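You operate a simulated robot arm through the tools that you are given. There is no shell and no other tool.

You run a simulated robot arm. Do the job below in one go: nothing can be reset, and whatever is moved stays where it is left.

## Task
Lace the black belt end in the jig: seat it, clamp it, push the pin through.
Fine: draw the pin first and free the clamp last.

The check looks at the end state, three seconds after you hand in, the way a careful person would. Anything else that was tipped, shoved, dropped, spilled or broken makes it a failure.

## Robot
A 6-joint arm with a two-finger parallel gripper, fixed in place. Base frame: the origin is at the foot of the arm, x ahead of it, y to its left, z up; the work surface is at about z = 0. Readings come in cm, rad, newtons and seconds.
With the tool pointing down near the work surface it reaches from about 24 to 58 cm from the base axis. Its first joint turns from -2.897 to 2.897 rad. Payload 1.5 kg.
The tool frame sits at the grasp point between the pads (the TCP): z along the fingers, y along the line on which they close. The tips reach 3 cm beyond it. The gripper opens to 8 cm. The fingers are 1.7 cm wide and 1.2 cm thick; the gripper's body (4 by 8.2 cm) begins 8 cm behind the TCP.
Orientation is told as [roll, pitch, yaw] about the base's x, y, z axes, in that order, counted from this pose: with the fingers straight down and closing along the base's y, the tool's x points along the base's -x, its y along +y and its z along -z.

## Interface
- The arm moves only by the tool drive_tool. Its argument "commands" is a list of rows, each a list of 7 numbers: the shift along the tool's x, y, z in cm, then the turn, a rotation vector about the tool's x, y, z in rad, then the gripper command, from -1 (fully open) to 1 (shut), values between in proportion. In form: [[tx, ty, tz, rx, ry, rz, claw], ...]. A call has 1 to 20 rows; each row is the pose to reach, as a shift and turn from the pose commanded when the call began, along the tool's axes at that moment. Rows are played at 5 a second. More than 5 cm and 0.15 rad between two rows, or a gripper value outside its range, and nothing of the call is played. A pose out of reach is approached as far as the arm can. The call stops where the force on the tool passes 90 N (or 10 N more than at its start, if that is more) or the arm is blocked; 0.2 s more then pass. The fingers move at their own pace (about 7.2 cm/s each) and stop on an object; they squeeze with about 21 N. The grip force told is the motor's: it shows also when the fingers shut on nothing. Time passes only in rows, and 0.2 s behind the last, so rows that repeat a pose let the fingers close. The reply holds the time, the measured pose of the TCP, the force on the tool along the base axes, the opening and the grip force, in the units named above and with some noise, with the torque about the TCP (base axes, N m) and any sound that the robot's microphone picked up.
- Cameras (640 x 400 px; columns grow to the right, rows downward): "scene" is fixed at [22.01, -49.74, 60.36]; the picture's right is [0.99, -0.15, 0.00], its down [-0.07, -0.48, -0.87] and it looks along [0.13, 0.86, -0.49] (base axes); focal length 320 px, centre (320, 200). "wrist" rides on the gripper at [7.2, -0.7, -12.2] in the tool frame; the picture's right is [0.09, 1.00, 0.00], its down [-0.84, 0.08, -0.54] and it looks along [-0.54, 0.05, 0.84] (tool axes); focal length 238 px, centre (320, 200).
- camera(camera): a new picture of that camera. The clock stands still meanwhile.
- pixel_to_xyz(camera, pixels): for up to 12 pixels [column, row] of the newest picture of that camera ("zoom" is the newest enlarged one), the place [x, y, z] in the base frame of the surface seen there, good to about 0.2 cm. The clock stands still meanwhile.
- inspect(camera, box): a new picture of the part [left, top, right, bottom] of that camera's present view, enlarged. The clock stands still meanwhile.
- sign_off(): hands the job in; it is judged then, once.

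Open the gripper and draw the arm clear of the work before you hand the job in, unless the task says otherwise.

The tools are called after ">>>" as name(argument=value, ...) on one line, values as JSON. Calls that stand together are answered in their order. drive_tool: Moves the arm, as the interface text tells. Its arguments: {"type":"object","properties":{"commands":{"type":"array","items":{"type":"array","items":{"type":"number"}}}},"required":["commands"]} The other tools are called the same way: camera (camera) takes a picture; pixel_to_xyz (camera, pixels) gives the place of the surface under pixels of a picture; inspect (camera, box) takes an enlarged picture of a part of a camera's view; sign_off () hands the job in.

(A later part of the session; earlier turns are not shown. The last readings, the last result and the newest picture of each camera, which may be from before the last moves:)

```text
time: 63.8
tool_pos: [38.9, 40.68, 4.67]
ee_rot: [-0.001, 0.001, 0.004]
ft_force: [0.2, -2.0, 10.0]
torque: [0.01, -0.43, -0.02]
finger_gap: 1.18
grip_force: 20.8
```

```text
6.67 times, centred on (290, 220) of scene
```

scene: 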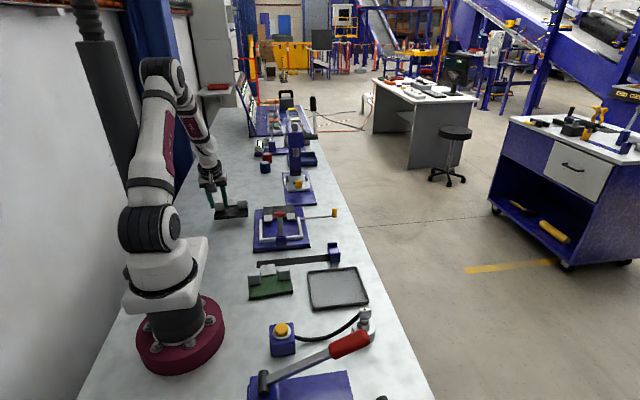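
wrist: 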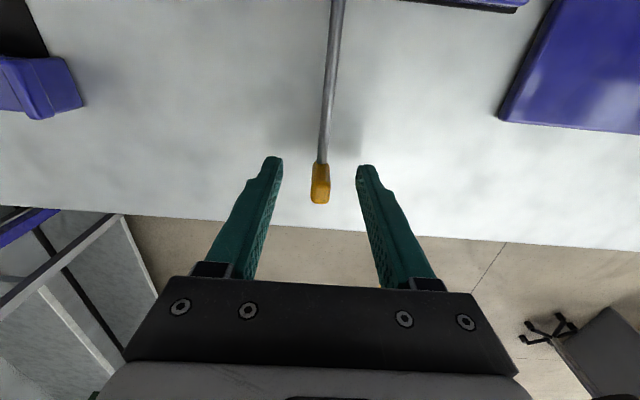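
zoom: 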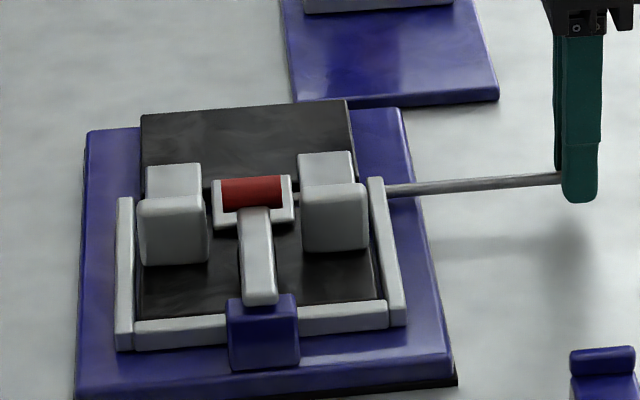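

2 cm in with no axial resistance, pin visibly bridging between lug and knuckle at (297,195). I continue in steps.

>>> drive_tool(commands=[[0.4, 0, 0, 0, 0, 0, 1], [0.8, 0, 0, 0, 0, 0, 1], [1.2, 0, 0, 0, 0, 0, 1], [1.6, 0, 0, 0, 0, 0, 1], [2.0, 0, 0, 0, 0, 0, 1], [2.4, 0, 0, 0, 0, 0, 1], [2.8, 0, 0, 0, 0, 0, 1]])

>>> inspect(camera="scene", box=[250, 190, 330, 250])

```text
time: 65.4
tool_pos: [36.08, 40.7, 4.62]
ee_rot: [-0.001, 0.001, 0.002]
ft_force: [0.0, 6.5, -0.6]
torque: [0.05, -0.52, -0.02]
finger_gap: 1.19
grip_force: 20.8
```

```text
6.67 times, centred on (290, 220) of scene
```

zoom: 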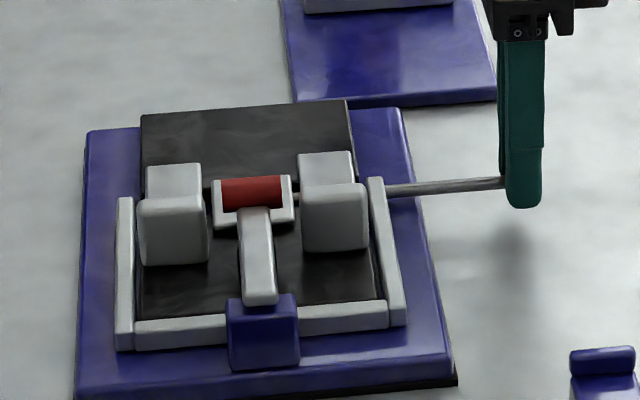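

Still sliding freely; tip is about through the knuckle. I continue toward the original depth (handle x≈32.4).

>>> drive_tool(commands=[[0.4, 0, 0, 0, 0, 0, 1], [0.8, 0, 0, 0, 0, 0, 1], [1.2, 0, 0, 0, 0, 0, 1], [1.6, 0, 0, 0, 0, 0, 1], [2.0, 0, 0, 0, 0, 0, 1], [2.4, 0, 0, 0, 0, 0, 1], [2.8, 0, 0, 0, 0, 0, 1], [3.1, 0, 0, 0, 0, 0, 1], [3.4, 0, 0, 0, 0, 0, 1]])

>>> inspect(camera="scene", box=[250, 190, 330, 250])

```text
time: 67.4
tool_pos: [32.6, 40.77, 4.64]
ee_rot: [-0.001, 0.0, 0.002]
ft_force: [0.0, -29.8, 12.6]
torque: [-0.03, -0.27, -0.04]
finger_gap: 1.18
grip_force: 20.8
```

```text
6.67 times, centred on (290, 220) of scene
```

zoom: 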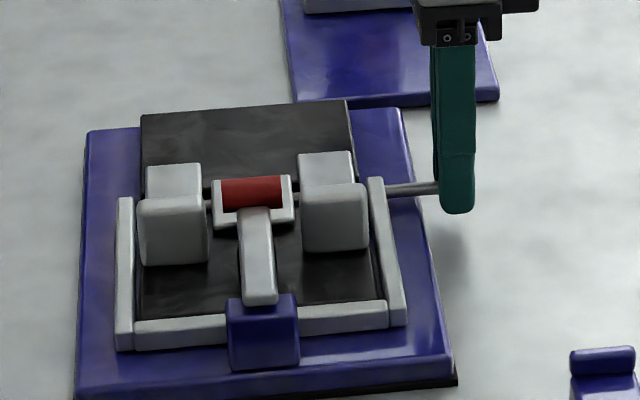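

The pin shows on both sides of the knuckle and enters the left lug. There is a −30 N side load, so I relax y slightly and push the last 3 mm.

>>> drive_tool(commands=[[0, -0.06, 0, 0, 0, 0, 1], [0.1, -0.1, 0, 0, 0, 0, 1], [0.2, -0.1, 0, 0, 0, 0, 1], [0.25, -0.1, 0, 0, 0, 0, 1]])

```text
time: 68.4
tool_pos: [32.43, 40.62, 4.51]
ee_rot: [0.003, 0.0, 0.002]
ft_force: [-1.2, -3.8, 0.4]
torque: [-0.07, 0.4, -0.04]
finger_gap: 1.17
grip_force: 21.4
```

Side load gone, no stop felt yet. I push a couple more millimetres to find the end stop.

>>> drive_tool(commands=[[0.1, 0, 0, 0, 0, 0, 1], [0.2, 0, 0, 0, 0, 0, 1], [0.2, 0, 0, 0, 0, 0, 1]])

>>> inspect(camera="scene", box=[250, 190, 330, 250])

```text
time: 69.2
tool_pos: [32.35, 40.68, 4.55]
ee_rot: [0.001, -0.004, 0.003]
ft_force: [10.4, 19.5, 0.3]
torque: [-0.09, -0.11, -0.08]
finger_gap: 1.2
grip_force: 21.7
```

```text
6.67 times, centred on (290, 220) of scene
```

zoom: 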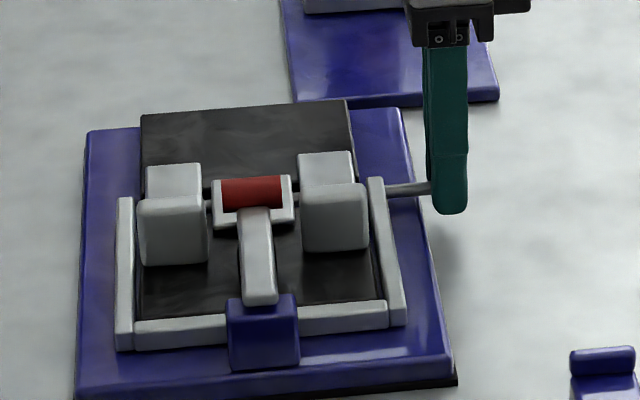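

10 N axial at x≈32.35, same depth as at the start: the pin is home. I open and rise.

>>> drive_tool(commands=[[0, 0, 0, 0, 0, 0, 0.6], [0, 0, 0, 0, 0, 0, 0.1], [0, 0, 0, 0, 0, 0, -0.3], [0, 0, 0, 0, 0, 0, -0.3], [0, 0, -3, 0, 0, 0, -0.3], [0, 0, -6, 0, 0, 0, -0.3], [1, 0, -10, 0, 0, 0, -0.3], [3, 0, -13, 0, 0, 0, -0.3], [5, 0, -14, 0, 0, 0, -0.3], [5, 0, -14, 0, 0, 0, -0.3]])

>>> camera(camera="wrist")

>>> inspect(camera="scene", box=[250, 190, 330, 250])

```text
time: 71.4
tool_pos: [27.16, 40.39, 18.82]
ee_rot: [-0.002, 0.0, 0.001]
ft_force: [-0.3, -0.8, -0.8]
torque: [0.02, -0.01, -0.03]
finger_gap: 5.18
grip_force: 0.1
```

```text
taken
```

wrist: 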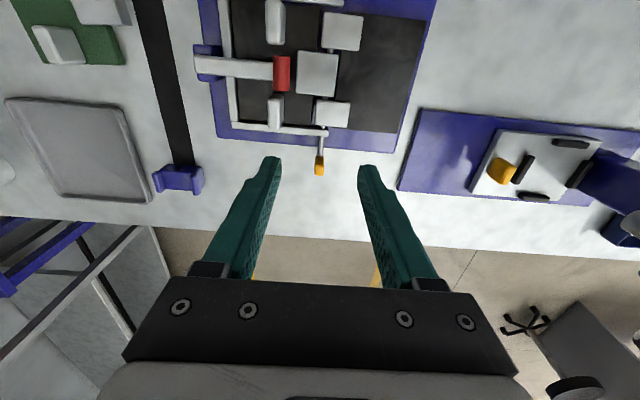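

```text
6.67 times, centred on (290, 220) of scene
```

zoom: 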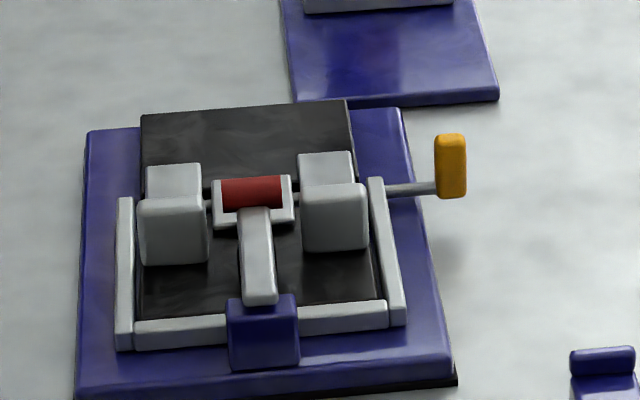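

Pin handle is back at its home place and the laced joint looks right. Last: free the clamp. I turn back to yaw 1.571 above the red handle.

>>> drive_tool(commands=[[0.5, -0.3, 0, 0, 0, -0.14, -0.3], [1, -0.6, 0, 0, 0, -0.28, -0.3], [1.5, -0.9, 0, 0, 0, -0.42, -0.3], [2, -1.2, 0, 0, 0, -0.56, -0.3], [2.5, -1.5, 0, 0, 0, -0.7, -0.3], [3, -1.8, 0, 0, 0, -0.84, -0.3], [3.5, -2.1, 0, 0, 0, -0.98, -0.3], [4, -2.4, 0, 0, 0, -1.12, -0.3], [4.4, -2.7, 0, 0, 0, -1.26, -0.3], [4.65, -3, 0, 0, 0, -1.4, -0.3], [4.65, -3.3, 0, 0, 0, -1.5, -0.3], [4.65, -3.3, 0, 0, 0, -1.571, -0.3], [4.65, -3.3, 0, 0, 0, -1.571, -0.3]])

>>> camera(camera="wrist")

>>> inspect(camera="wrist", box=[230, 40, 430, 200])

```text
time: 74.2
tool_pos: [22.62, 37.24, 18.5]
ee_rot: [0.0, 0.0, 1.574]
ft_force: [-0.8, 0.3, -0.2]
torque: [-0.01, -0.02, -0.01]
finger_gap: 5.19
grip_force: 0.1
```

```text
taken
```

wrist: 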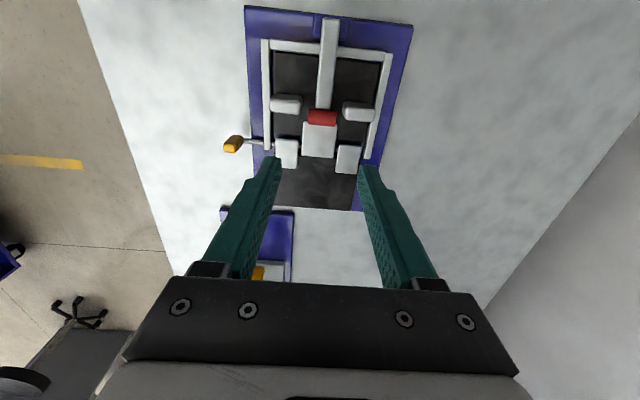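

```text
2.50 times, centred on (330, 120) of wrist
```

zoom: 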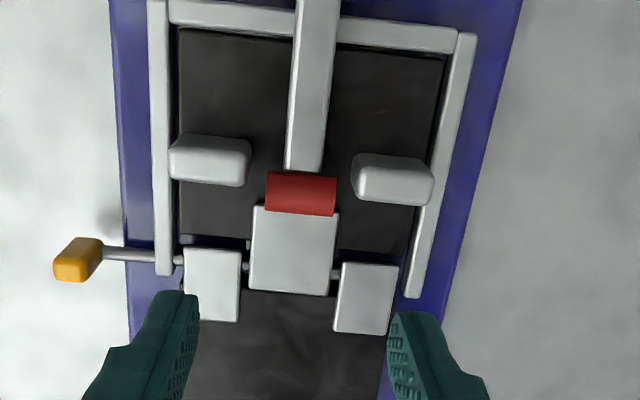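

The red handle is at zoom (300,193). I measure its ends, the fins and its top.

>>> pixel_to_xyz(camera="zoom", pixels=[[270, 190], [333, 195], [302, 176], [302, 192], [302, 210], [268, 205], [240, 165], [247, 180], [356, 170], [355, 190], [240, 140], [360, 200]])

```text
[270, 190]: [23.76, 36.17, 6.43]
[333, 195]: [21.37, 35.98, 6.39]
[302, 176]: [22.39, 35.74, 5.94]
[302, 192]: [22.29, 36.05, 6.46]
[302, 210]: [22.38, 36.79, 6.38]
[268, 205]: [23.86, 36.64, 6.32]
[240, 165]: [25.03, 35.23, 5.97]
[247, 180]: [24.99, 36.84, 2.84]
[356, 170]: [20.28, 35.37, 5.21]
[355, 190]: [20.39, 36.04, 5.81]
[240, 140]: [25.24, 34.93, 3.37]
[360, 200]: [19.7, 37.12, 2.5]
```

Handle x 21.15–23.9, y 35.6–37.2, top 6.45; fin fronts at y≈36.05. I descend at y≈37.2 (fingers just beyond the fins), tips to z≈5.1, and close on the handle ends.

>>> drive_tool(commands=[[0, 0.1, 3, 0, 0, 0, -0.3], [0, 0.1, 6, 0, 0, 0, -0.3], [0, 0.1, 8.5, 0, 0, 0, -0.3], [0, 0.1, 10, 0, 0, 0, -0.3], [0, 0.1, 10.4, 0, 0, 0, -0.3], [0, 0.1, 10.4, 0, 0, 0, -0.3]])

>>> inspect(camera="wrist", box=[230, 60, 430, 220])

>>> inspect(camera="scene", box=[250, 190, 330, 250])

```text
time: 75.6
tool_pos: [22.45, 37.19, 8.25]
ee_rot: [0.001, -0.002, 1.574]
ft_force: [0.4, -1.3, -0.4]
torque: [0.0, -0.02, -0.02]
finger_gap: 5.2
grip_force: 0.1
```

```text
2.50 times, centred on (330, 140) of wrist
```

zoom: 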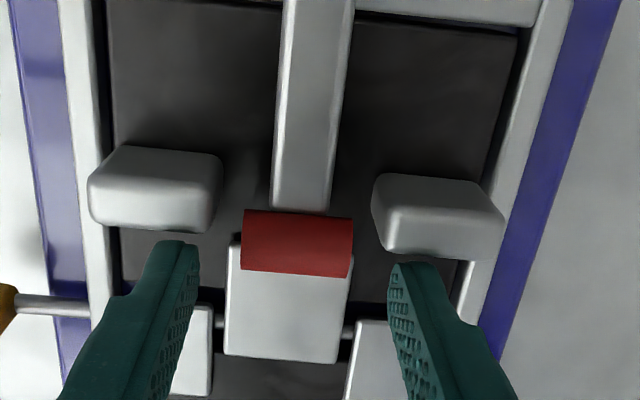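

```text
6.67 times, centred on (290, 220) of scene
```

zoom: 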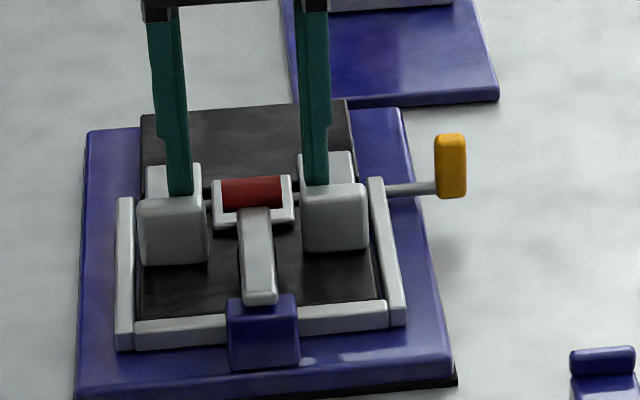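

Both fingers stand just beyond the fins. I close on the handle ends.

>>> drive_tool(commands=[[0, 0, 0.15, 0, 0, 0, 0], [0, 0, 0.15, 0, 0, 0, 0.4], [0, 0, 0.15, 0, 0, 0, 1], [0, 0, 0.15, 0, 0, 0, 1], [0, 0, 0.15, 0, 0, 0, 1]])

>>> inspect(camera="wrist", box=[230, 60, 430, 220])

```text
time: 76.8
tool_pos: [22.52, 37.27, 8.08]
ee_rot: [-0.003, -0.002, 1.573]
ft_force: [17.3, 0.6, 4.1]
torque: [-0.16, -0.48, 0.2]
finger_gap: 4.29
grip_force: 20.6
```

```text
2.50 times, centred on (330, 140) of wrist
```

zoom: 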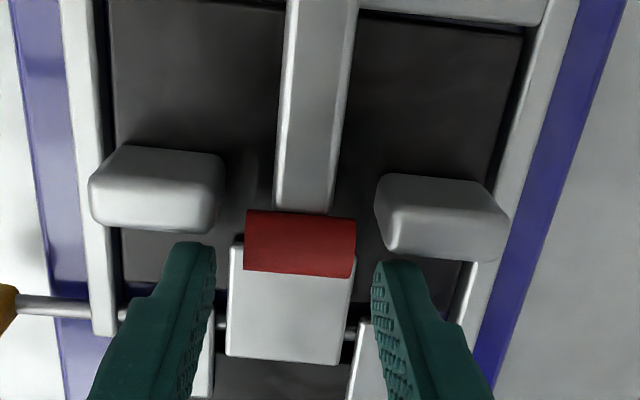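

The gap stopped at 4.29 with +17 N along x, so one finger touches before the visible handle end. I shift slightly in +x to balance and see whether the gap changes.

>>> drive_tool(commands=[[0, -0.07, 0, 0, 0, 0, 1], [0, -0.07, 0, 0, 0, 0, 1]])

```text
time: 77.4
tool_pos: [22.49, 37.28, 8.16]
ee_rot: [0.0, -0.001, 1.572]
ft_force: [6.0, 10.8, -0.1]
torque: [0.84, -0.08, 0.15]
finger_gap: 4.3
grip_force: 21.2
```

Gap still 4.3 with balanced load, so both fingers touch something there. I look closely.

>>> inspect(camera="scene", box=[265, 200, 305, 230])

>>> inspect(camera="wrist", box=[270, 110, 370, 200])

```text
13.33 times, centred on (285, 215) of scene
```

zoom: 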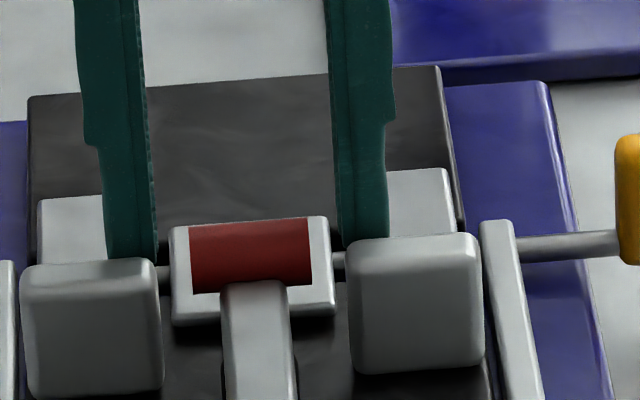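

```text
4.44 times, centred on (320, 155) of wrist
```

zoom: 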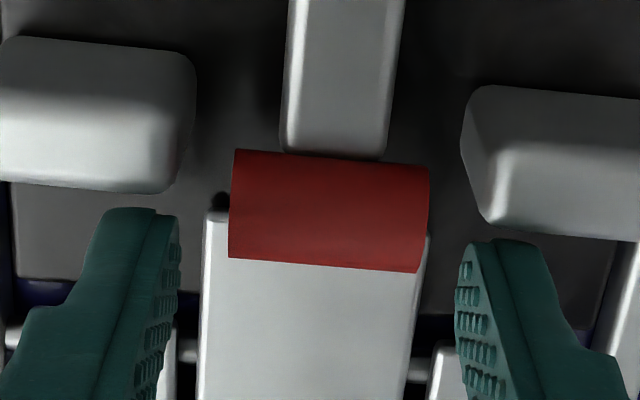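

Nothing visible is between, so the handle ends are wider to contact than they look and sit too near the fins for a sure hold. I release, and will instead grip the bar itself around y≈32.5, behind the fins.

>>> drive_tool(commands=[[0, 0, 0, 0, 0, 0, 0.2], [0, 0, 0, 0, 0, 0, -0.3], [0, 0, 0, 0, 0, 0, -0.3], [0, 0, -2, 0, 0, 0, -0.3], [0, 0, -4.5, 0, 0, 0, -0.3], [2.3, 0, -5, 0, 0, 0, -0.15], [4.7, 0, -5, 0, 0, 0, 0], [4.7, 0, -5, 0, 0, 0, 0]])

>>> camera(camera="wrist")

>>> inspect(camera="scene", box=[250, 190, 330, 250])

>>> pixel_to_xyz(camera="zoom", pixels=[[240, 240], [272, 240], [255, 240], [258, 270], [259, 290], [259, 300], [245, 270], [270, 270], [225, 310], [250, 300]])

```text
time: 79.2
tool_pos: [22.76, 32.33, 13.08]
ee_rot: [0.001, 0.0, 1.573]
ft_force: [-0.2, -0.5, -0.2]
torque: [0.02, -0.01, -0.01]
finger_gap: 3.98
grip_force: 0.1
```

```text
taken
```

wrist: 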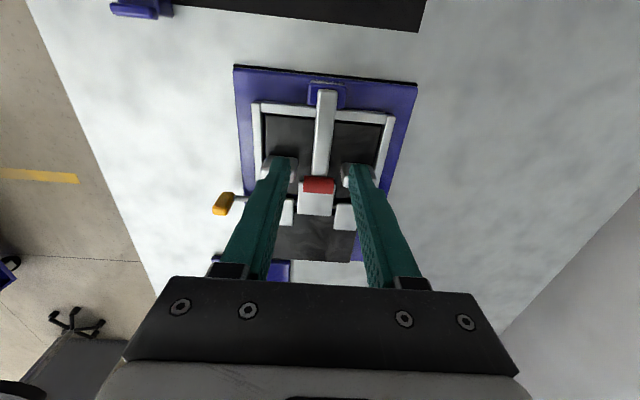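

```text
6.67 times, centred on (290, 220) of scene
```

zoom: 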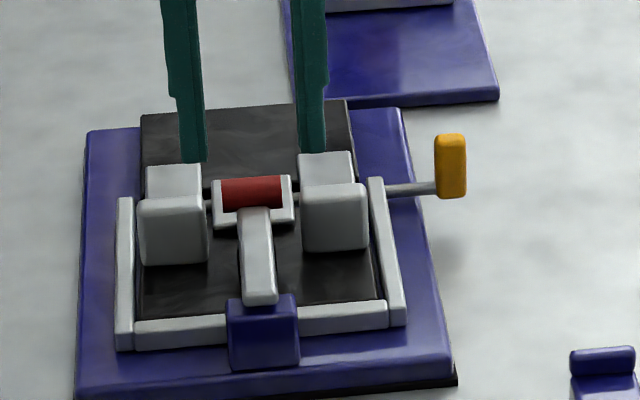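

```text
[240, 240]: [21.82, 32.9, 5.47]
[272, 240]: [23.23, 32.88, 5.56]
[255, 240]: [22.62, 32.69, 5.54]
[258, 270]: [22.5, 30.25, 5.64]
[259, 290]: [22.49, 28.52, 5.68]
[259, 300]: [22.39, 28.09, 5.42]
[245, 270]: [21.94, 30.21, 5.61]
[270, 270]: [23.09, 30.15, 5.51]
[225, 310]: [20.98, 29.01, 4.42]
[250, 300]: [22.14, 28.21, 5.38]
```

Bar spans x 21.8–23.25, top z 5.55. I descend with tips to z≈3.8 and close on the bar.

>>> drive_tool(commands=[[0, 0.05, 2, 0, 0, 0, 0], [0, 0.05, 4, 0, 0, 0, 0], [0, 0.05, 5.5, 0, 0, 0, 0], [0, 0.05, 6.3, 0, 0, 0, 0], [0, 0.05, 6.3, 0, 0, 0, 0.3], [0, 0.05, 6.3, 0, 0, 0, 0.7], [0, 0.05, 6.3, 0, 0, 0, 1], [0, 0.05, 6.3, 0, 0, 0, 1]])

>>> inspect(camera="wrist", box=[230, 60, 430, 220])

```text
time: 81.0
tool_pos: [22.48, 32.63, 6.74]
ee_rot: [-0.001, -0.001, 1.573]
ft_force: [3.5, 1.4, -0.5]
torque: [0.2, 0.03, -0.02]
finger_gap: 1.73
grip_force: 20.5
```

```text
2.50 times, centred on (330, 140) of wrist
```

zoom: 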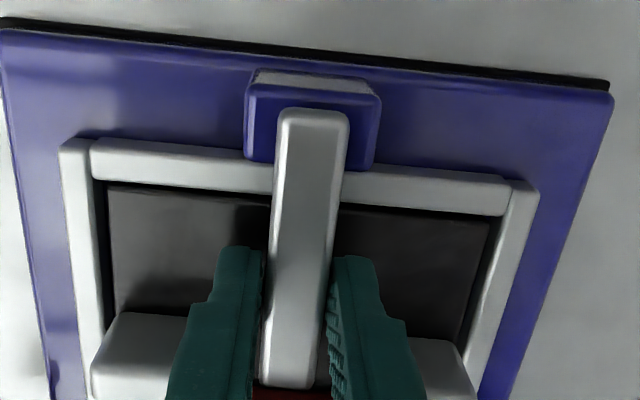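

Bar gripped (gap 1.73). I lift a first small arc step and check force and motion.

>>> drive_tool(commands=[[0.01, 0, -0.2, 0, 0, 0, 1], [0.03, 0, -0.4, 0, 0, 0, 1], [0.05, 0, -0.6, 0, 0, 0, 1], [0.05, 0, -0.6, 0, 0, 0, 1]])

>>> inspect(camera="scene", box=[250, 190, 330, 250])

```text
time: 82.0
tool_pos: [22.46, 32.45, 7.31]
ee_rot: [0.001, 0.0, 1.572]
ft_force: [7.6, 1.3, 0.3]
torque: [0.26, -0.15, -0.06]
finger_gap: 1.74
grip_force: 20.7
```

```text
6.67 times, centred on (290, 220) of scene
```

zoom: 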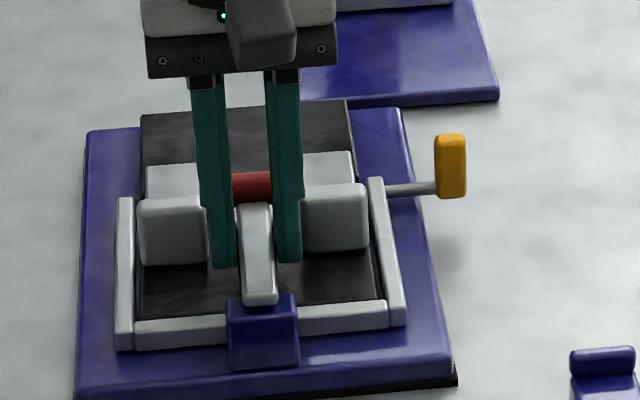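

The lever rises with the hand, belt end stays. I continue along the arc to about 0.95 rad.

>>> drive_tool(commands=[[0.06, 0, -0.3, 0, 0, 0, 1], [0.13, 0, -0.58, 0, 0, 0, 1], [0.23, 0, -0.87, 0, 0, 0, 1], [0.35, 0, -1.14, 0, 0, 0, 1], [0.49, 0, -1.41, 0, 0, 0, 1], [0.65, 0, -1.66, 0, 0, 0, 1], [0.83, 0, -1.9, 0, 0, 0, 1], [1.02, 0, -2.13, 0, 0, 0, 1], [1.02, 0, -2.13, 0, 0, 0, 1]])

>>> inspect(camera="scene", box=[250, 180, 330, 250])

```text
time: 84.0
tool_pos: [22.53, 31.56, 9.65]
ee_rot: [0.0, 0.0, 1.573]
ft_force: [-0.2, -0.3, -0.4]
torque: [0.01, -0.01, 0.0]
finger_gap: 0.0
grip_force: 21.0
```

```text
5.71 times, centred on (290, 215) of scene
```

zoom: 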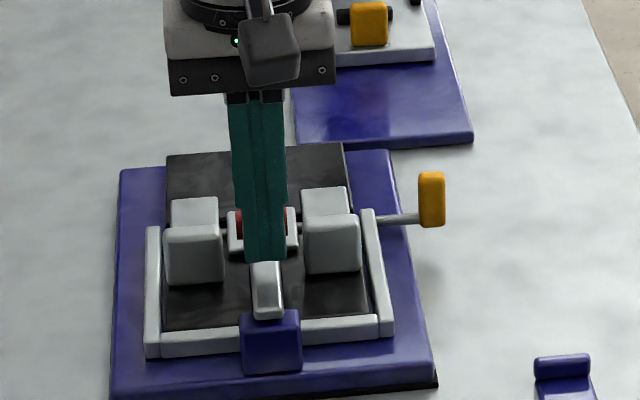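

The fingers closed on nothing: the bar slipped out and the lever dropped back. I open, check, and will regrip deeper and further out (y≈33.5) with smaller monitored steps.

>>> drive_tool(commands=[[0, 0, -2, 0, 0, 0, 1], [0, 0, -3.5, 0, 0, 0, 0.4], [-1, 0, -3.5, 0, 0, 0, 0], [-2, 0, -3.5, 0, 0, 0, 0], [-2, 0, -3.5, 0, 0, 0, 0]])

>>> camera(camera="wrist")

>>> inspect(camera="scene", box=[250, 190, 330, 250])

>>> pixel_to_xyz(camera="zoom", pixels=[[252, 180], [252, 193], [252, 205], [255, 215], [255, 240], [258, 270], [259, 290], [259, 300], [262, 297], [262, 310]])

```text
time: 85.2
tool_pos: [22.43, 33.52, 13.09]
ee_rot: [0.0, -0.001, 1.572]
ft_force: [-0.7, -0.4, 0.7]
torque: [0.0, 0.0, 0.02]
finger_gap: 4.01
grip_force: 0.0
```

```text
taken
```

wrist: 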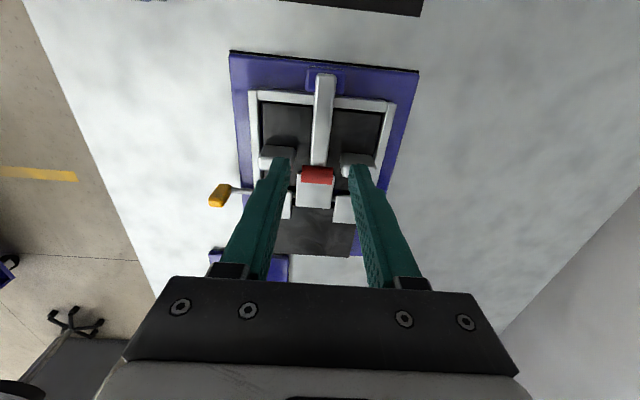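

```text
6.67 times, centred on (290, 220) of scene
```

zoom: 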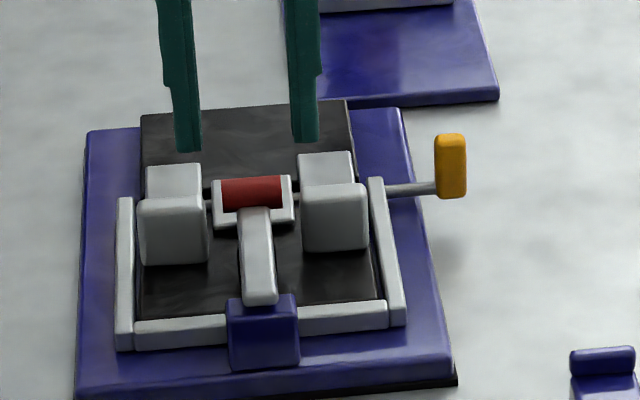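

```text
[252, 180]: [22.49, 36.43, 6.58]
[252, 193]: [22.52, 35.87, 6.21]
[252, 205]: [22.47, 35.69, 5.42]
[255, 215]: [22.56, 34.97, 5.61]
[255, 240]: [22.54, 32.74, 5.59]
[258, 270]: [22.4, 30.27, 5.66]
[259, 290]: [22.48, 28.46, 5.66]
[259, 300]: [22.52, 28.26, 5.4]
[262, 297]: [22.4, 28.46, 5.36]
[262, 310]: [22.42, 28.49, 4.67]
```

The lever lies flat again and the lacing is undisturbed. I regrip the bar further out (y≈33.5) and deeper (tips z≈3.1), then lift in tiny steps reading the force.

>>> drive_tool(commands=[[0, 0, 2, 0, 0, 0, 0], [0, 0, 4.5, 0, 0, 0, 0], [0, 0, 6.2, 0, 0, 0, 0], [0, 0, 7.0, 0, 0, 0, 0], [0, 0, 7.0, 0, 0, 0, 0.3], [0, 0, 7.0, 0, 0, 0, 0.7], [0, 0, 7.0, 0, 0, 0, 1], [0, 0, 7.0, 0, 0, 0, 1]])

>>> drive_tool(commands=[[0, 0, -0.15, 0, 0, 0, 1]])

>>> inspect(camera="scene", box=[250, 190, 330, 250])

```text
time: 87.0
tool_pos: [22.49, 33.45, 6.0]
ee_rot: [-0.002, 0.001, 1.573]
ft_force: [17.3, -1.3, 0.6]
torque: [0.48, -0.19, 0.05]
finger_gap: 1.73
grip_force: 21.2
```

```text
time: 87.4
tool_pos: [22.56, 33.66, 6.13]
ee_rot: [0.0, -0.001, 1.574]
ft_force: [12.5, 3.4, -0.2]
torque: [0.46, -0.14, 0.1]
finger_gap: 1.73
grip_force: 20.6
```

```text
6.67 times, centred on (290, 220) of scene
```

zoom: 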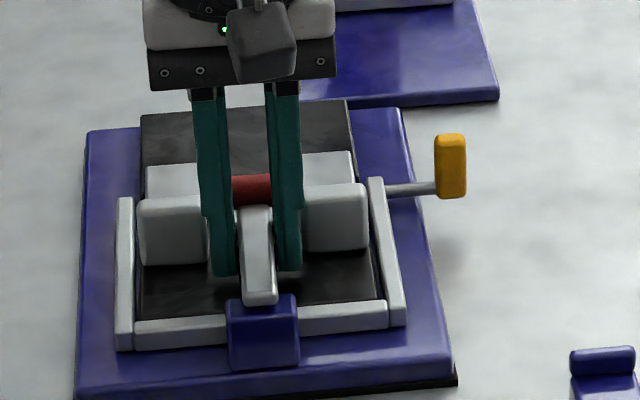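

There is a 12–17 N imbalance along x. I shift +x by 0.07 and lift 0.3 more, reading the force.

>>> drive_tool(commands=[[0, -0.06, 0, 0, 0, 0, 1], [0, -0.06, -0.15, 0, 0, 0, 1], [0, -0.06, -0.3, 0, 0, 0, 1]])

>>> inspect(camera="scene", box=[250, 190, 330, 250])

>>> pixel_to_xyz(camera="zoom", pixels=[[252, 178], [252, 188], [252, 200], [255, 215], [255, 230], [256, 250], [258, 270], [259, 290]])

```text
time: 88.2
tool_pos: [22.46, 33.44, 6.39]
ee_rot: [0.002, 0.002, 1.573]
ft_force: [-11.7, 3.0, 0.0]
torque: [0.38, 0.14, -0.03]
finger_gap: 1.74
grip_force: 21.3
```

```text
6.67 times, centred on (290, 220) of scene
```

zoom: 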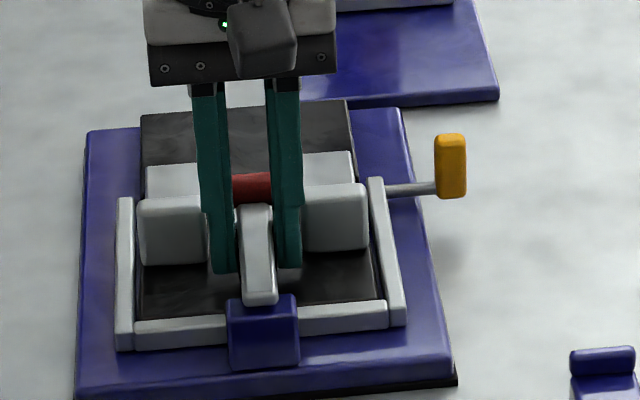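

```text
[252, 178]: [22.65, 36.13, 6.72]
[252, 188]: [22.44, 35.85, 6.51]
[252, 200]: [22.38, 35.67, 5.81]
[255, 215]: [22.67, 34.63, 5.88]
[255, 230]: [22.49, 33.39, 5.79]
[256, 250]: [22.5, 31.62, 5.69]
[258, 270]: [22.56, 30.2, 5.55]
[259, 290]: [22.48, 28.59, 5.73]
```

The bar is following with no load. I now rotate the hand together with the lever about the pivot (y≈28.9, z≈5.0), up to 0.3 rad first.

>>> drive_tool(commands=[[0.08, 0, -0.22, 0, -0.05, 0, 1], [0.163, 0, -0.447, 0, -0.1, 0, 1], [0.26, 0, -0.665, 0, -0.15, 0, 1], [0.369, 0, -0.876, 0, -0.2, 0, 1], [0.49, 0, -1.08, 0, -0.25, 0, 1], [0.617, 0, -1.282, 0, -0.3, 0, 1]])

>>> inspect(camera="scene", box=[250, 180, 330, 250])

>>> camera(camera="wrist")

```text
time: 89.6
tool_pos: [22.58, 32.98, 7.72]
ee_rot: [0.002, -0.3, 1.573]
ft_force: [-26.8, 6.0, -0.4]
torque: [0.33, 0.58, -0.01]
finger_gap: 1.77
grip_force: 21.2
```

```text
5.71 times, centred on (290, 215) of scene
```

zoom: 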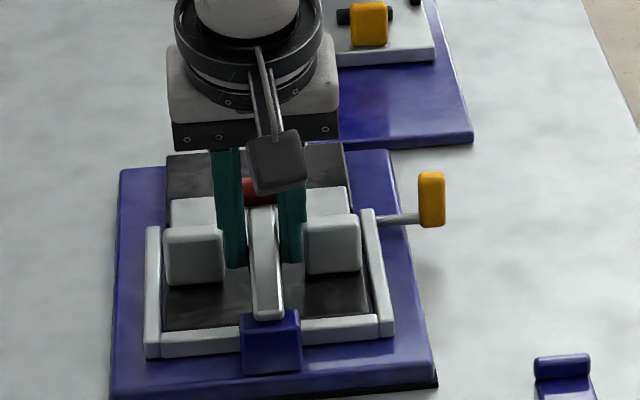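

```text
taken
```

wrist: 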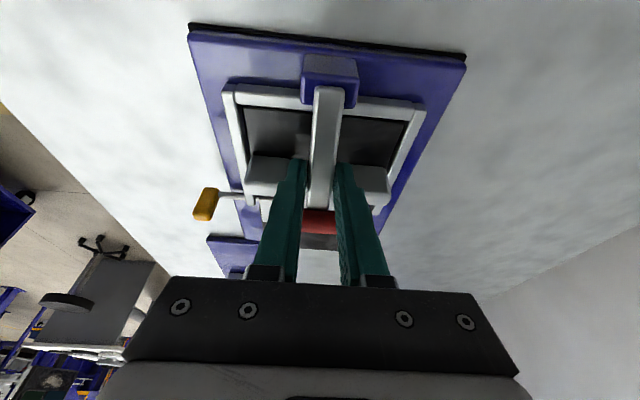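

The lever is up ~0.3 rad and still held. I relax the −27 N along x (shift −x 0.07) and repeat the same arc for another 0.3 rad.

>>> drive_tool(commands=[[0.08, 0.04, -0.22, 0, -0.05, 0, 1], [0.163, 0.07, -0.447, 0, -0.1, 0, 1], [0.26, 0.07, -0.665, 0, -0.15, 0, 1], [0.369, 0.07, -0.876, 0, -0.2, 0, 1], [0.49, 0.07, -1.08, 0, -0.25, 0, 1], [0.617, 0.07, -1.282, 0, -0.3, 0, 1]])

>>> inspect(camera="scene", box=[250, 180, 330, 250])

>>> camera(camera="wrist")

```text
time: 91.0
tool_pos: [22.41, 31.94, 8.69]
ee_rot: [0.001, -0.601, 1.575]
ft_force: [-23.8, 5.8, 9.2]
torque: [-0.14, 0.45, 0.16]
finger_gap: 1.74
grip_force: 20.7
```

```text
5.71 times, centred on (290, 215) of scene
```

zoom: 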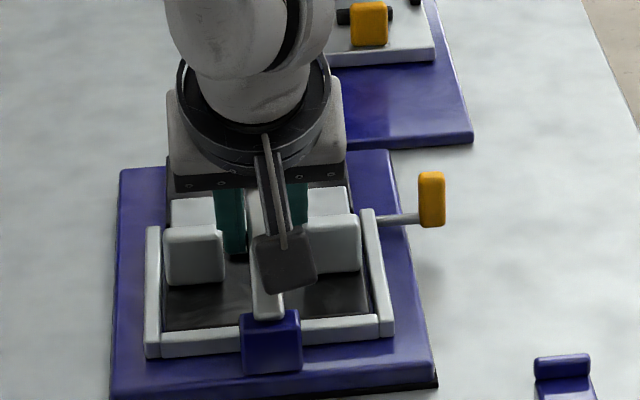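

```text
taken
```

wrist: 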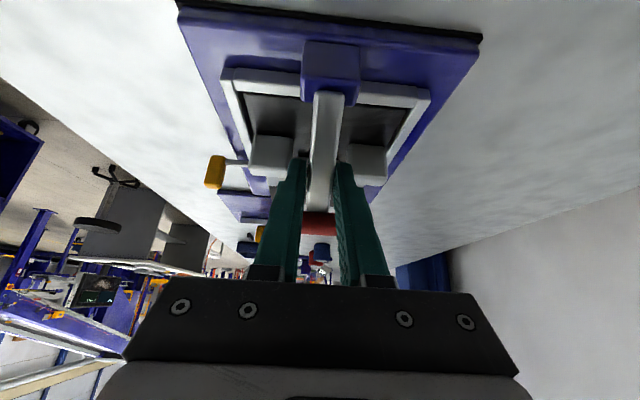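

Lever about 0.65 rad up, still held firmly. I continue another 0.3 rad with a small x relax.

>>> drive_tool(commands=[[0.08, 0.04, -0.22, 0, -0.05, 0, 1], [0.163, 0.07, -0.447, 0, -0.1, 0, 1], [0.26, 0.07, -0.665, 0, -0.15, 0, 1], [0.369, 0.07, -0.876, 0, -0.2, 0, 1], [0.49, 0.07, -1.08, 0, -0.25, 0, 1], [0.617, 0.07, -1.282, 0, -0.3, 0, 1]])

>>> camera(camera="scene")

>>> camera(camera="wrist")

```text
time: 92.4
tool_pos: [24.93, 32.05, 12.71]
ee_rot: [0.014, -0.886, 1.566]
ft_force: [-11.4, -17.7, -21.9]
torque: [-0.32, -0.33, 0.61]
finger_gap: 1.69
grip_force: 20.9
out of reach, approached as far as the arm can: row 3, 4, 5, 6
```

```text
taken
```

scene: 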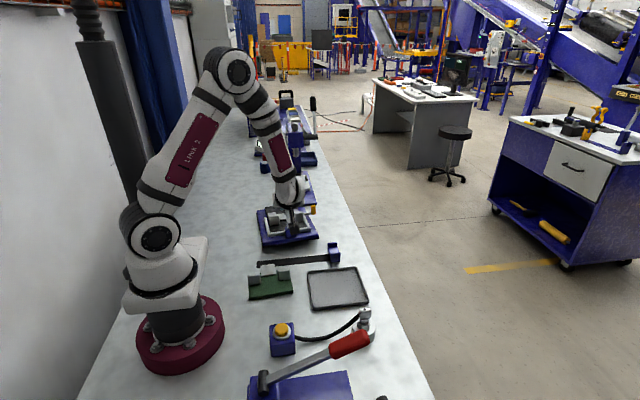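

```text
taken
```

wrist: 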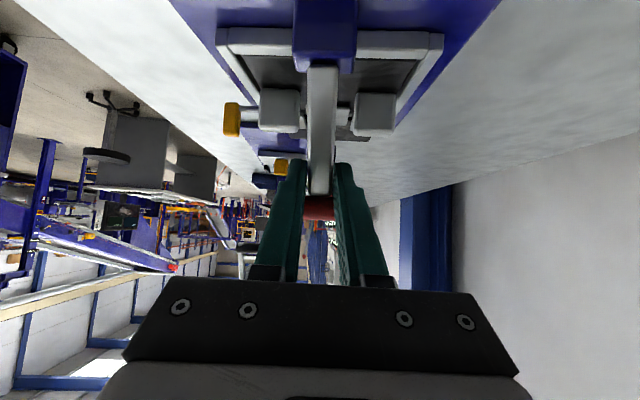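

The last rows went out of reach and the hand drifted to (24.9, 32.1, 12.7) while still holding the lever. I check whether the jig itself moved before anything else.

>>> inspect(camera="scene", box=[230, 170, 350, 260])

>>> pixel_to_xyz(camera="zoom", pixels=[[165, 185], [160, 345], [165, 358], [400, 320], [395, 335], [385, 170], [408, 200], [430, 200], [350, 230], [200, 230], [215, 320], [330, 300]])

```text
4.44 times, centred on (290, 215) of scene
```

zoom: 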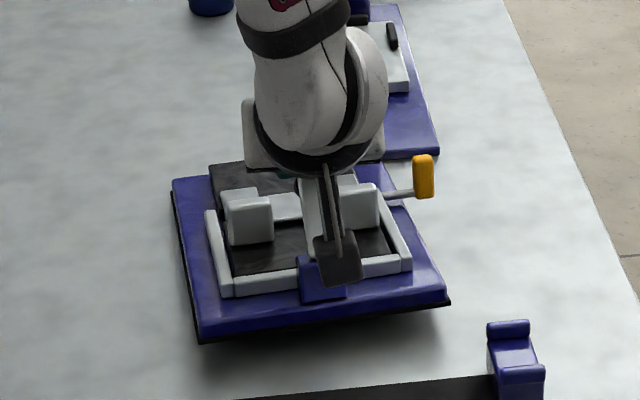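

```text
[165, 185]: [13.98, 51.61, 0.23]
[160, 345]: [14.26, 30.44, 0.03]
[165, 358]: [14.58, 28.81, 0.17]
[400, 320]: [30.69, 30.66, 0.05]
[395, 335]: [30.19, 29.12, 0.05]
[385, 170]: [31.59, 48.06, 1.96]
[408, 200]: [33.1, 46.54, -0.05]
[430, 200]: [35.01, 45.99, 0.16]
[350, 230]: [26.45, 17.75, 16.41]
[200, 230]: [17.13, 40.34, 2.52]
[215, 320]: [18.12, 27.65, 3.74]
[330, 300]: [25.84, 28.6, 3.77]
```

The jig plate has been pulled up at its front edge and dragged ~1–2 cm. I reverse the motion gradually, first a third of the way, to set it back down.

>>> drive_tool(commands=[[0.3, 0.25, 0.25, 0, 0.03, 0, 1], [0.6, 0.5, 0.5, 0, 0.06, 0, 1], [1.0, 0.8, 0.8, 0, 0.095, 0, 1]])

>>> inspect(camera="scene", box=[230, 170, 350, 260])

```text
time: 93.2
tool_pos: [23.94, 32.06, 11.58]
ee_rot: [0.0, -0.803, 1.573]
ft_force: [2.1, -9.9, -24.4]
torque: [0.12, -0.37, 0.44]
finger_gap: 1.6
grip_force: 21.5
```

```text
4.44 times, centred on (290, 215) of scene
```

zoom: 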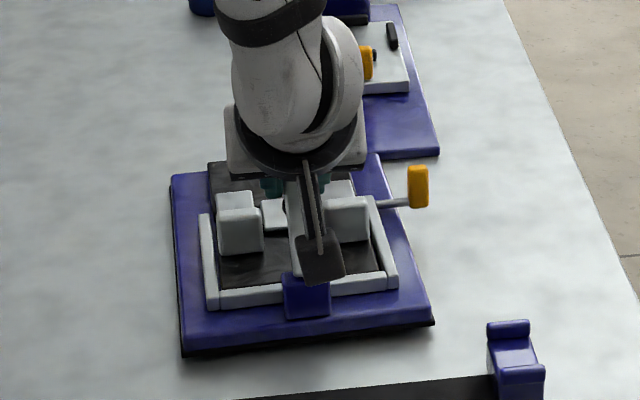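

The jig is coming back down. I continue with a further half of the remaining way.

>>> drive_tool(commands=[[0.27, 0.19, 0.26, 0, 0.025, 0, 1], [0.54, 0.38, 0.52, 0, 0.05, 0, 1], [0.81, 0.57, 0.78, 0, 0.075, 0, 1], [1.08, 0.75, 1.04, 0, 0.1, 0, 1]])

>>> inspect(camera="scene", box=[230, 170, 350, 260])

```text
time: 94.2
tool_pos: [23.65, 32.35, 10.46]
ee_rot: [-0.005, -0.714, 1.574]
ft_force: [30.1, 18.1, 17.1]
torque: [0.37, -0.58, -0.01]
finger_gap: 1.66
grip_force: 21.1
```

```text
4.44 times, centred on (290, 215) of scene
```

zoom: 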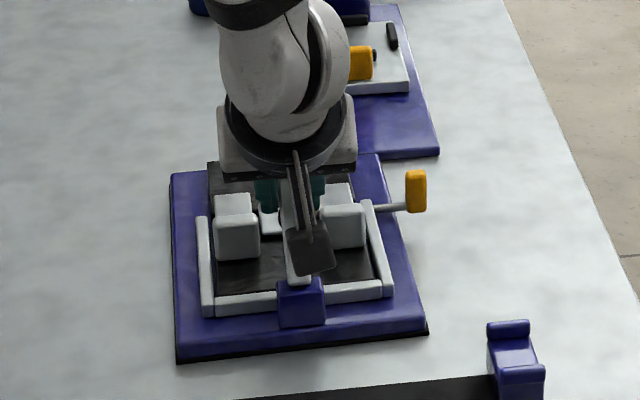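

The plate is flat on the table again but shifted ~1.2 cm to +x at the front. I first relax the hand's side load (30 N), then finish the lever before nudging the jig back.

>>> drive_tool(commands=[[0, -0.1, 0, 0, 0, 0, 1], [0, -0.2, 0, 0, 0, 0, 1], [0, -0.2, 0, 0, 0, 0, 1]])

>>> inspect(camera="scene", box=[230, 170, 350, 260])

>>> inspect(camera="wrist", box=[180, 0, 460, 240])

```text
time: 95.0
tool_pos: [23.61, 32.09, 10.02]
ee_rot: [-0.001, -0.701, 1.576]
ft_force: [27.7, 9.9, 7.2]
torque: [0.41, -0.56, -0.1]
finger_gap: 1.82
grip_force: 20.8
```

```text
4.44 times, centred on (290, 215) of scene
```

zoom: 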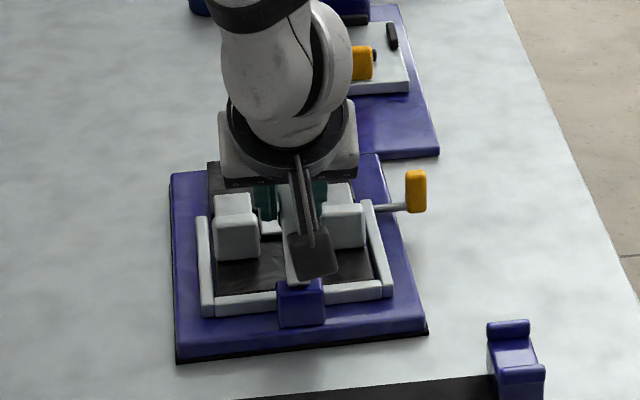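

```text
1.67 times, centred on (320, 120) of wrist
```

zoom: 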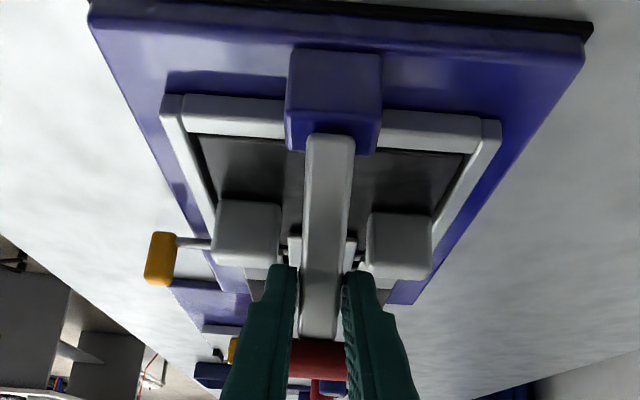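

Still 28 N along +x; I shift the hand another 0.2 cm in +x.

>>> drive_tool(commands=[[0, -0.1, 0, 0, 0, 0, 1], [0, -0.2, 0, 0, 0, 0, 1], [0, -0.2, 0, 0, 0, 0, 1]])

```text
time: 95.8
tool_pos: [23.56, 31.85, 9.97]
ee_rot: [0.0, -0.704, 1.572]
ft_force: [20.9, 5.3, -6.3]
torque: [0.32, -0.41, -0.14]
finger_gap: 1.74
grip_force: 21.2
```

Load is falling (21 N). Another 0.2 cm.

>>> drive_tool(commands=[[0, -0.1, 0, 0, 0, 0, 1], [0, -0.2, 0, 0, 0, 0, 1], [0, -0.2, 0, 0, 0, 0, 1]])

>>> pixel_to_xyz(camera="scene", pixels=[[270, 250]])

>>> camera(camera="wrist")

>>> pixel_to_xyz(camera="wrist", pixels=[[317, 95], [316, 120], [315, 150], [314, 190], [300, 190], [340, 190], [317, 82], [310, 60], [236, 10], [530, 20], [315, 215]])

```text
time: 96.6
tool_pos: [23.71, 32.03, 9.93]
ee_rot: [0.004, -0.704, 1.575]
ft_force: [-21.5, -8.0, 6.8]
torque: [-0.54, 0.64, 0.41]
finger_gap: 1.74
grip_force: 20.9
```

```text
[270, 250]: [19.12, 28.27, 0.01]
```

```text
taken
```

wrist: 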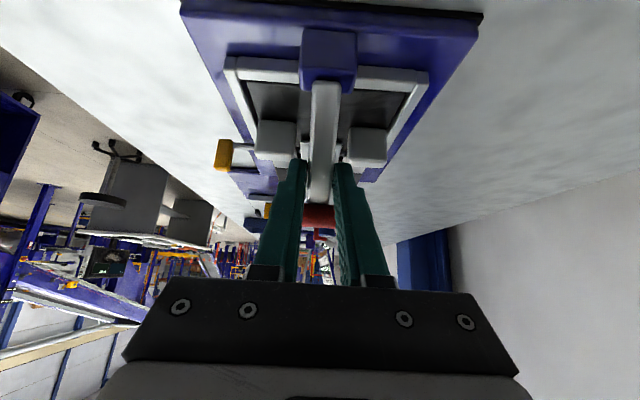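

```text
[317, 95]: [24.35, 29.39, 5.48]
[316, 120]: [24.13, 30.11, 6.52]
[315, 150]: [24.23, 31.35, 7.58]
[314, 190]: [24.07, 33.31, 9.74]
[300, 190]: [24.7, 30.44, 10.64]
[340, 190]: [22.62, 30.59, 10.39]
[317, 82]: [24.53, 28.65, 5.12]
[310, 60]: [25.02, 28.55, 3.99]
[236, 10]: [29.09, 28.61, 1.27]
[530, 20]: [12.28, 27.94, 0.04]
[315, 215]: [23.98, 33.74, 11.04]
```

Bar measured at α≈0.83 rad above horizontal. I relax x a touch and raise the lever slightly further (to ~1.0 rad) with a little less tilt, so it should stand on its own when released.

>>> drive_tool(commands=[[0, 0.1, -0.2, 0, 0.025, 0, 1], [0, 0.1, -0.4, 0, 0.05, 0, 1], [0, 0.1, -0.6, 0, 0.075, 0, 1], [0, 0.1, -0.79, 0, 0.1, 0, 1]])

>>> camera(camera="wrist")

>>> inspect(camera="scene", box=[230, 170, 350, 260])

```text
time: 97.6
tool_pos: [23.72, 31.62, 10.63]
ee_rot: [0.0, -0.605, 1.573]
ft_force: [-21.0, 9.6, -3.4]
torque: [0.55, 0.59, 0.24]
finger_gap: 1.74
grip_force: 21.4
```

```text
taken
```

wrist: 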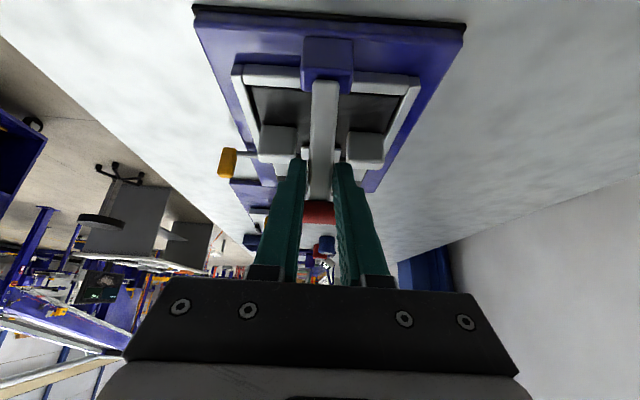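

```text
4.44 times, centred on (290, 215) of scene
```

zoom: 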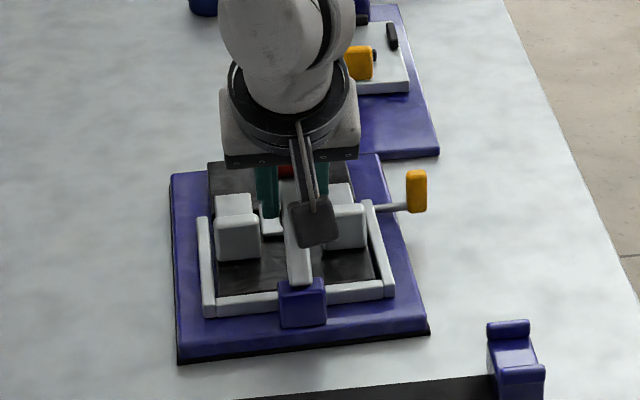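

I check the lever angle from this view.

>>> pixel_to_xyz(camera="wrist", pixels=[[323, 90], [322, 110], [321, 135], [320, 160], [319, 185], [318, 203], [318, 215], [325, 70]])

```text
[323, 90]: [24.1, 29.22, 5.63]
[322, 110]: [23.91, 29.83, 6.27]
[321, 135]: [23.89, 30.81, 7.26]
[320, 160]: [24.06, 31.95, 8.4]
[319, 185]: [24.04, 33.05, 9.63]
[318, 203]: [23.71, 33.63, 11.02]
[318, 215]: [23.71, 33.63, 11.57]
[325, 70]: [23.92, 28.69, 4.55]
```

The bar slope reads ~0.81, so the hand slid and the lever itself stayed: it seems to hold by friction. I open gently and see whether it stands.

>>> drive_tool(commands=[[0, 0, 0, 0, 0, 0, 0.5], [0, 0, 0, 0, 0, 0, 0.3], [0, 0, 0, 0, 0, 0, 0.2]])

>>> camera(camera="wrist")

>>> pixel_to_xyz(camera="wrist", pixels=[[323, 90], [322, 110], [321, 135], [320, 160], [319, 185], [318, 203], [318, 215], [325, 70]])

```text
time: 98.4
tool_pos: [23.74, 31.44, 10.64]
ee_rot: [0.0, -0.607, 1.572]
ft_force: [-1.0, -0.5, 0.2]
torque: [-0.01, 0.01, -0.03]
finger_gap: 3.2
grip_force: 0.1
```

```text
taken
```

wrist: 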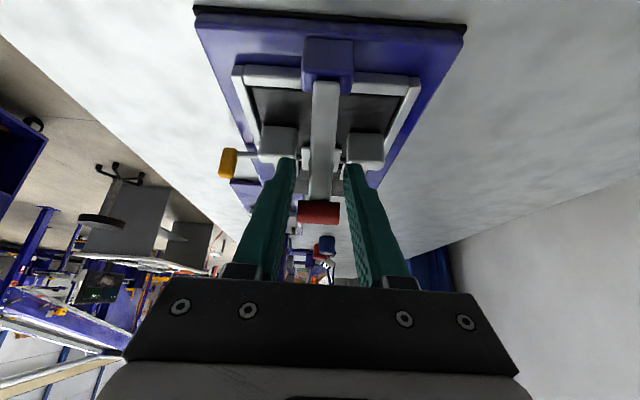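

```text
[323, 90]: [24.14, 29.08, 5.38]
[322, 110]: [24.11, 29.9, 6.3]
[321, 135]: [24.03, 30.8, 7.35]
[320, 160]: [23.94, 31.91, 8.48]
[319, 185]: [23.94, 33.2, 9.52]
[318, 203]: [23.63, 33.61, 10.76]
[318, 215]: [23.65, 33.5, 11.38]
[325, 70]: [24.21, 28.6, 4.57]
```

The lever stands on its own at ~0.8 rad. I back the hand out along its own axis, untilt and rise, to then push the handle upright from its +y side.

>>> drive_tool(commands=[[0, 0, -1.5, 0, 0, 0, 0.2], [0, 0, -3, 0, 0, 0, 0.2], [0, 0, -5, 0, 0, 0, 0.2], [0, 0, -7, 0, 0.1, 0, 0.5], [0, 0, -8, 0, 0.22, 0, 1], [0, 0, -8.5, 0, 0.35, 0, 1], [0, 0, -8.5, 0, 0.48, 0, 1], [0, 0, -8.5, 0, 0.605, 0, 1], [0, 0, -8.5, 0, 0.605, 0, 1]])

>>> camera(camera="wrist")

>>> inspect(camera="scene", box=[230, 170, 350, 260])

```text
time: 100.4
tool_pos: [23.82, 26.74, 17.59]
ee_rot: [0.0, 0.002, 1.572]
ft_force: [0.8, -0.6, -0.2]
torque: [0.01, 0.01, 0.03]
finger_gap: 0.0
grip_force: 21.7
```

```text
taken
```

wrist: 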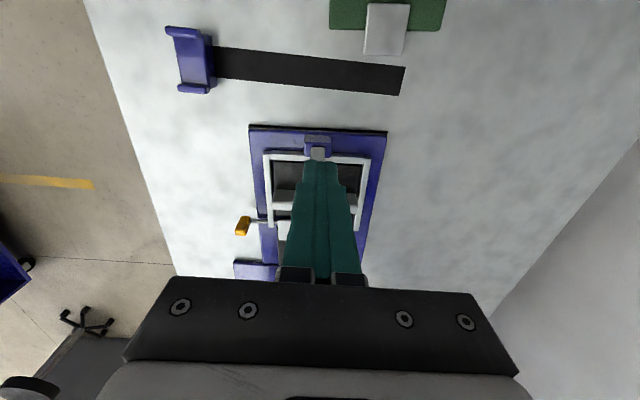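

```text
4.44 times, centred on (290, 215) of scene
```

zoom: 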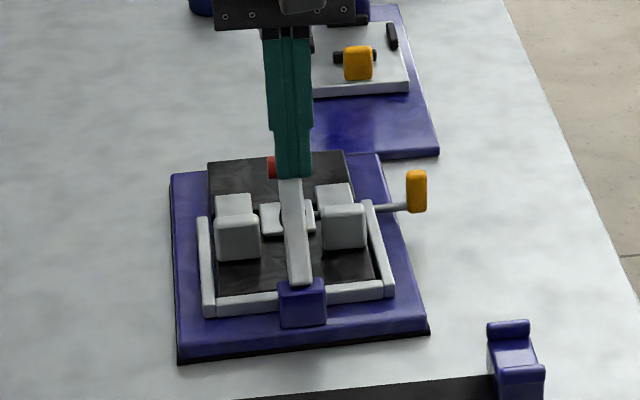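

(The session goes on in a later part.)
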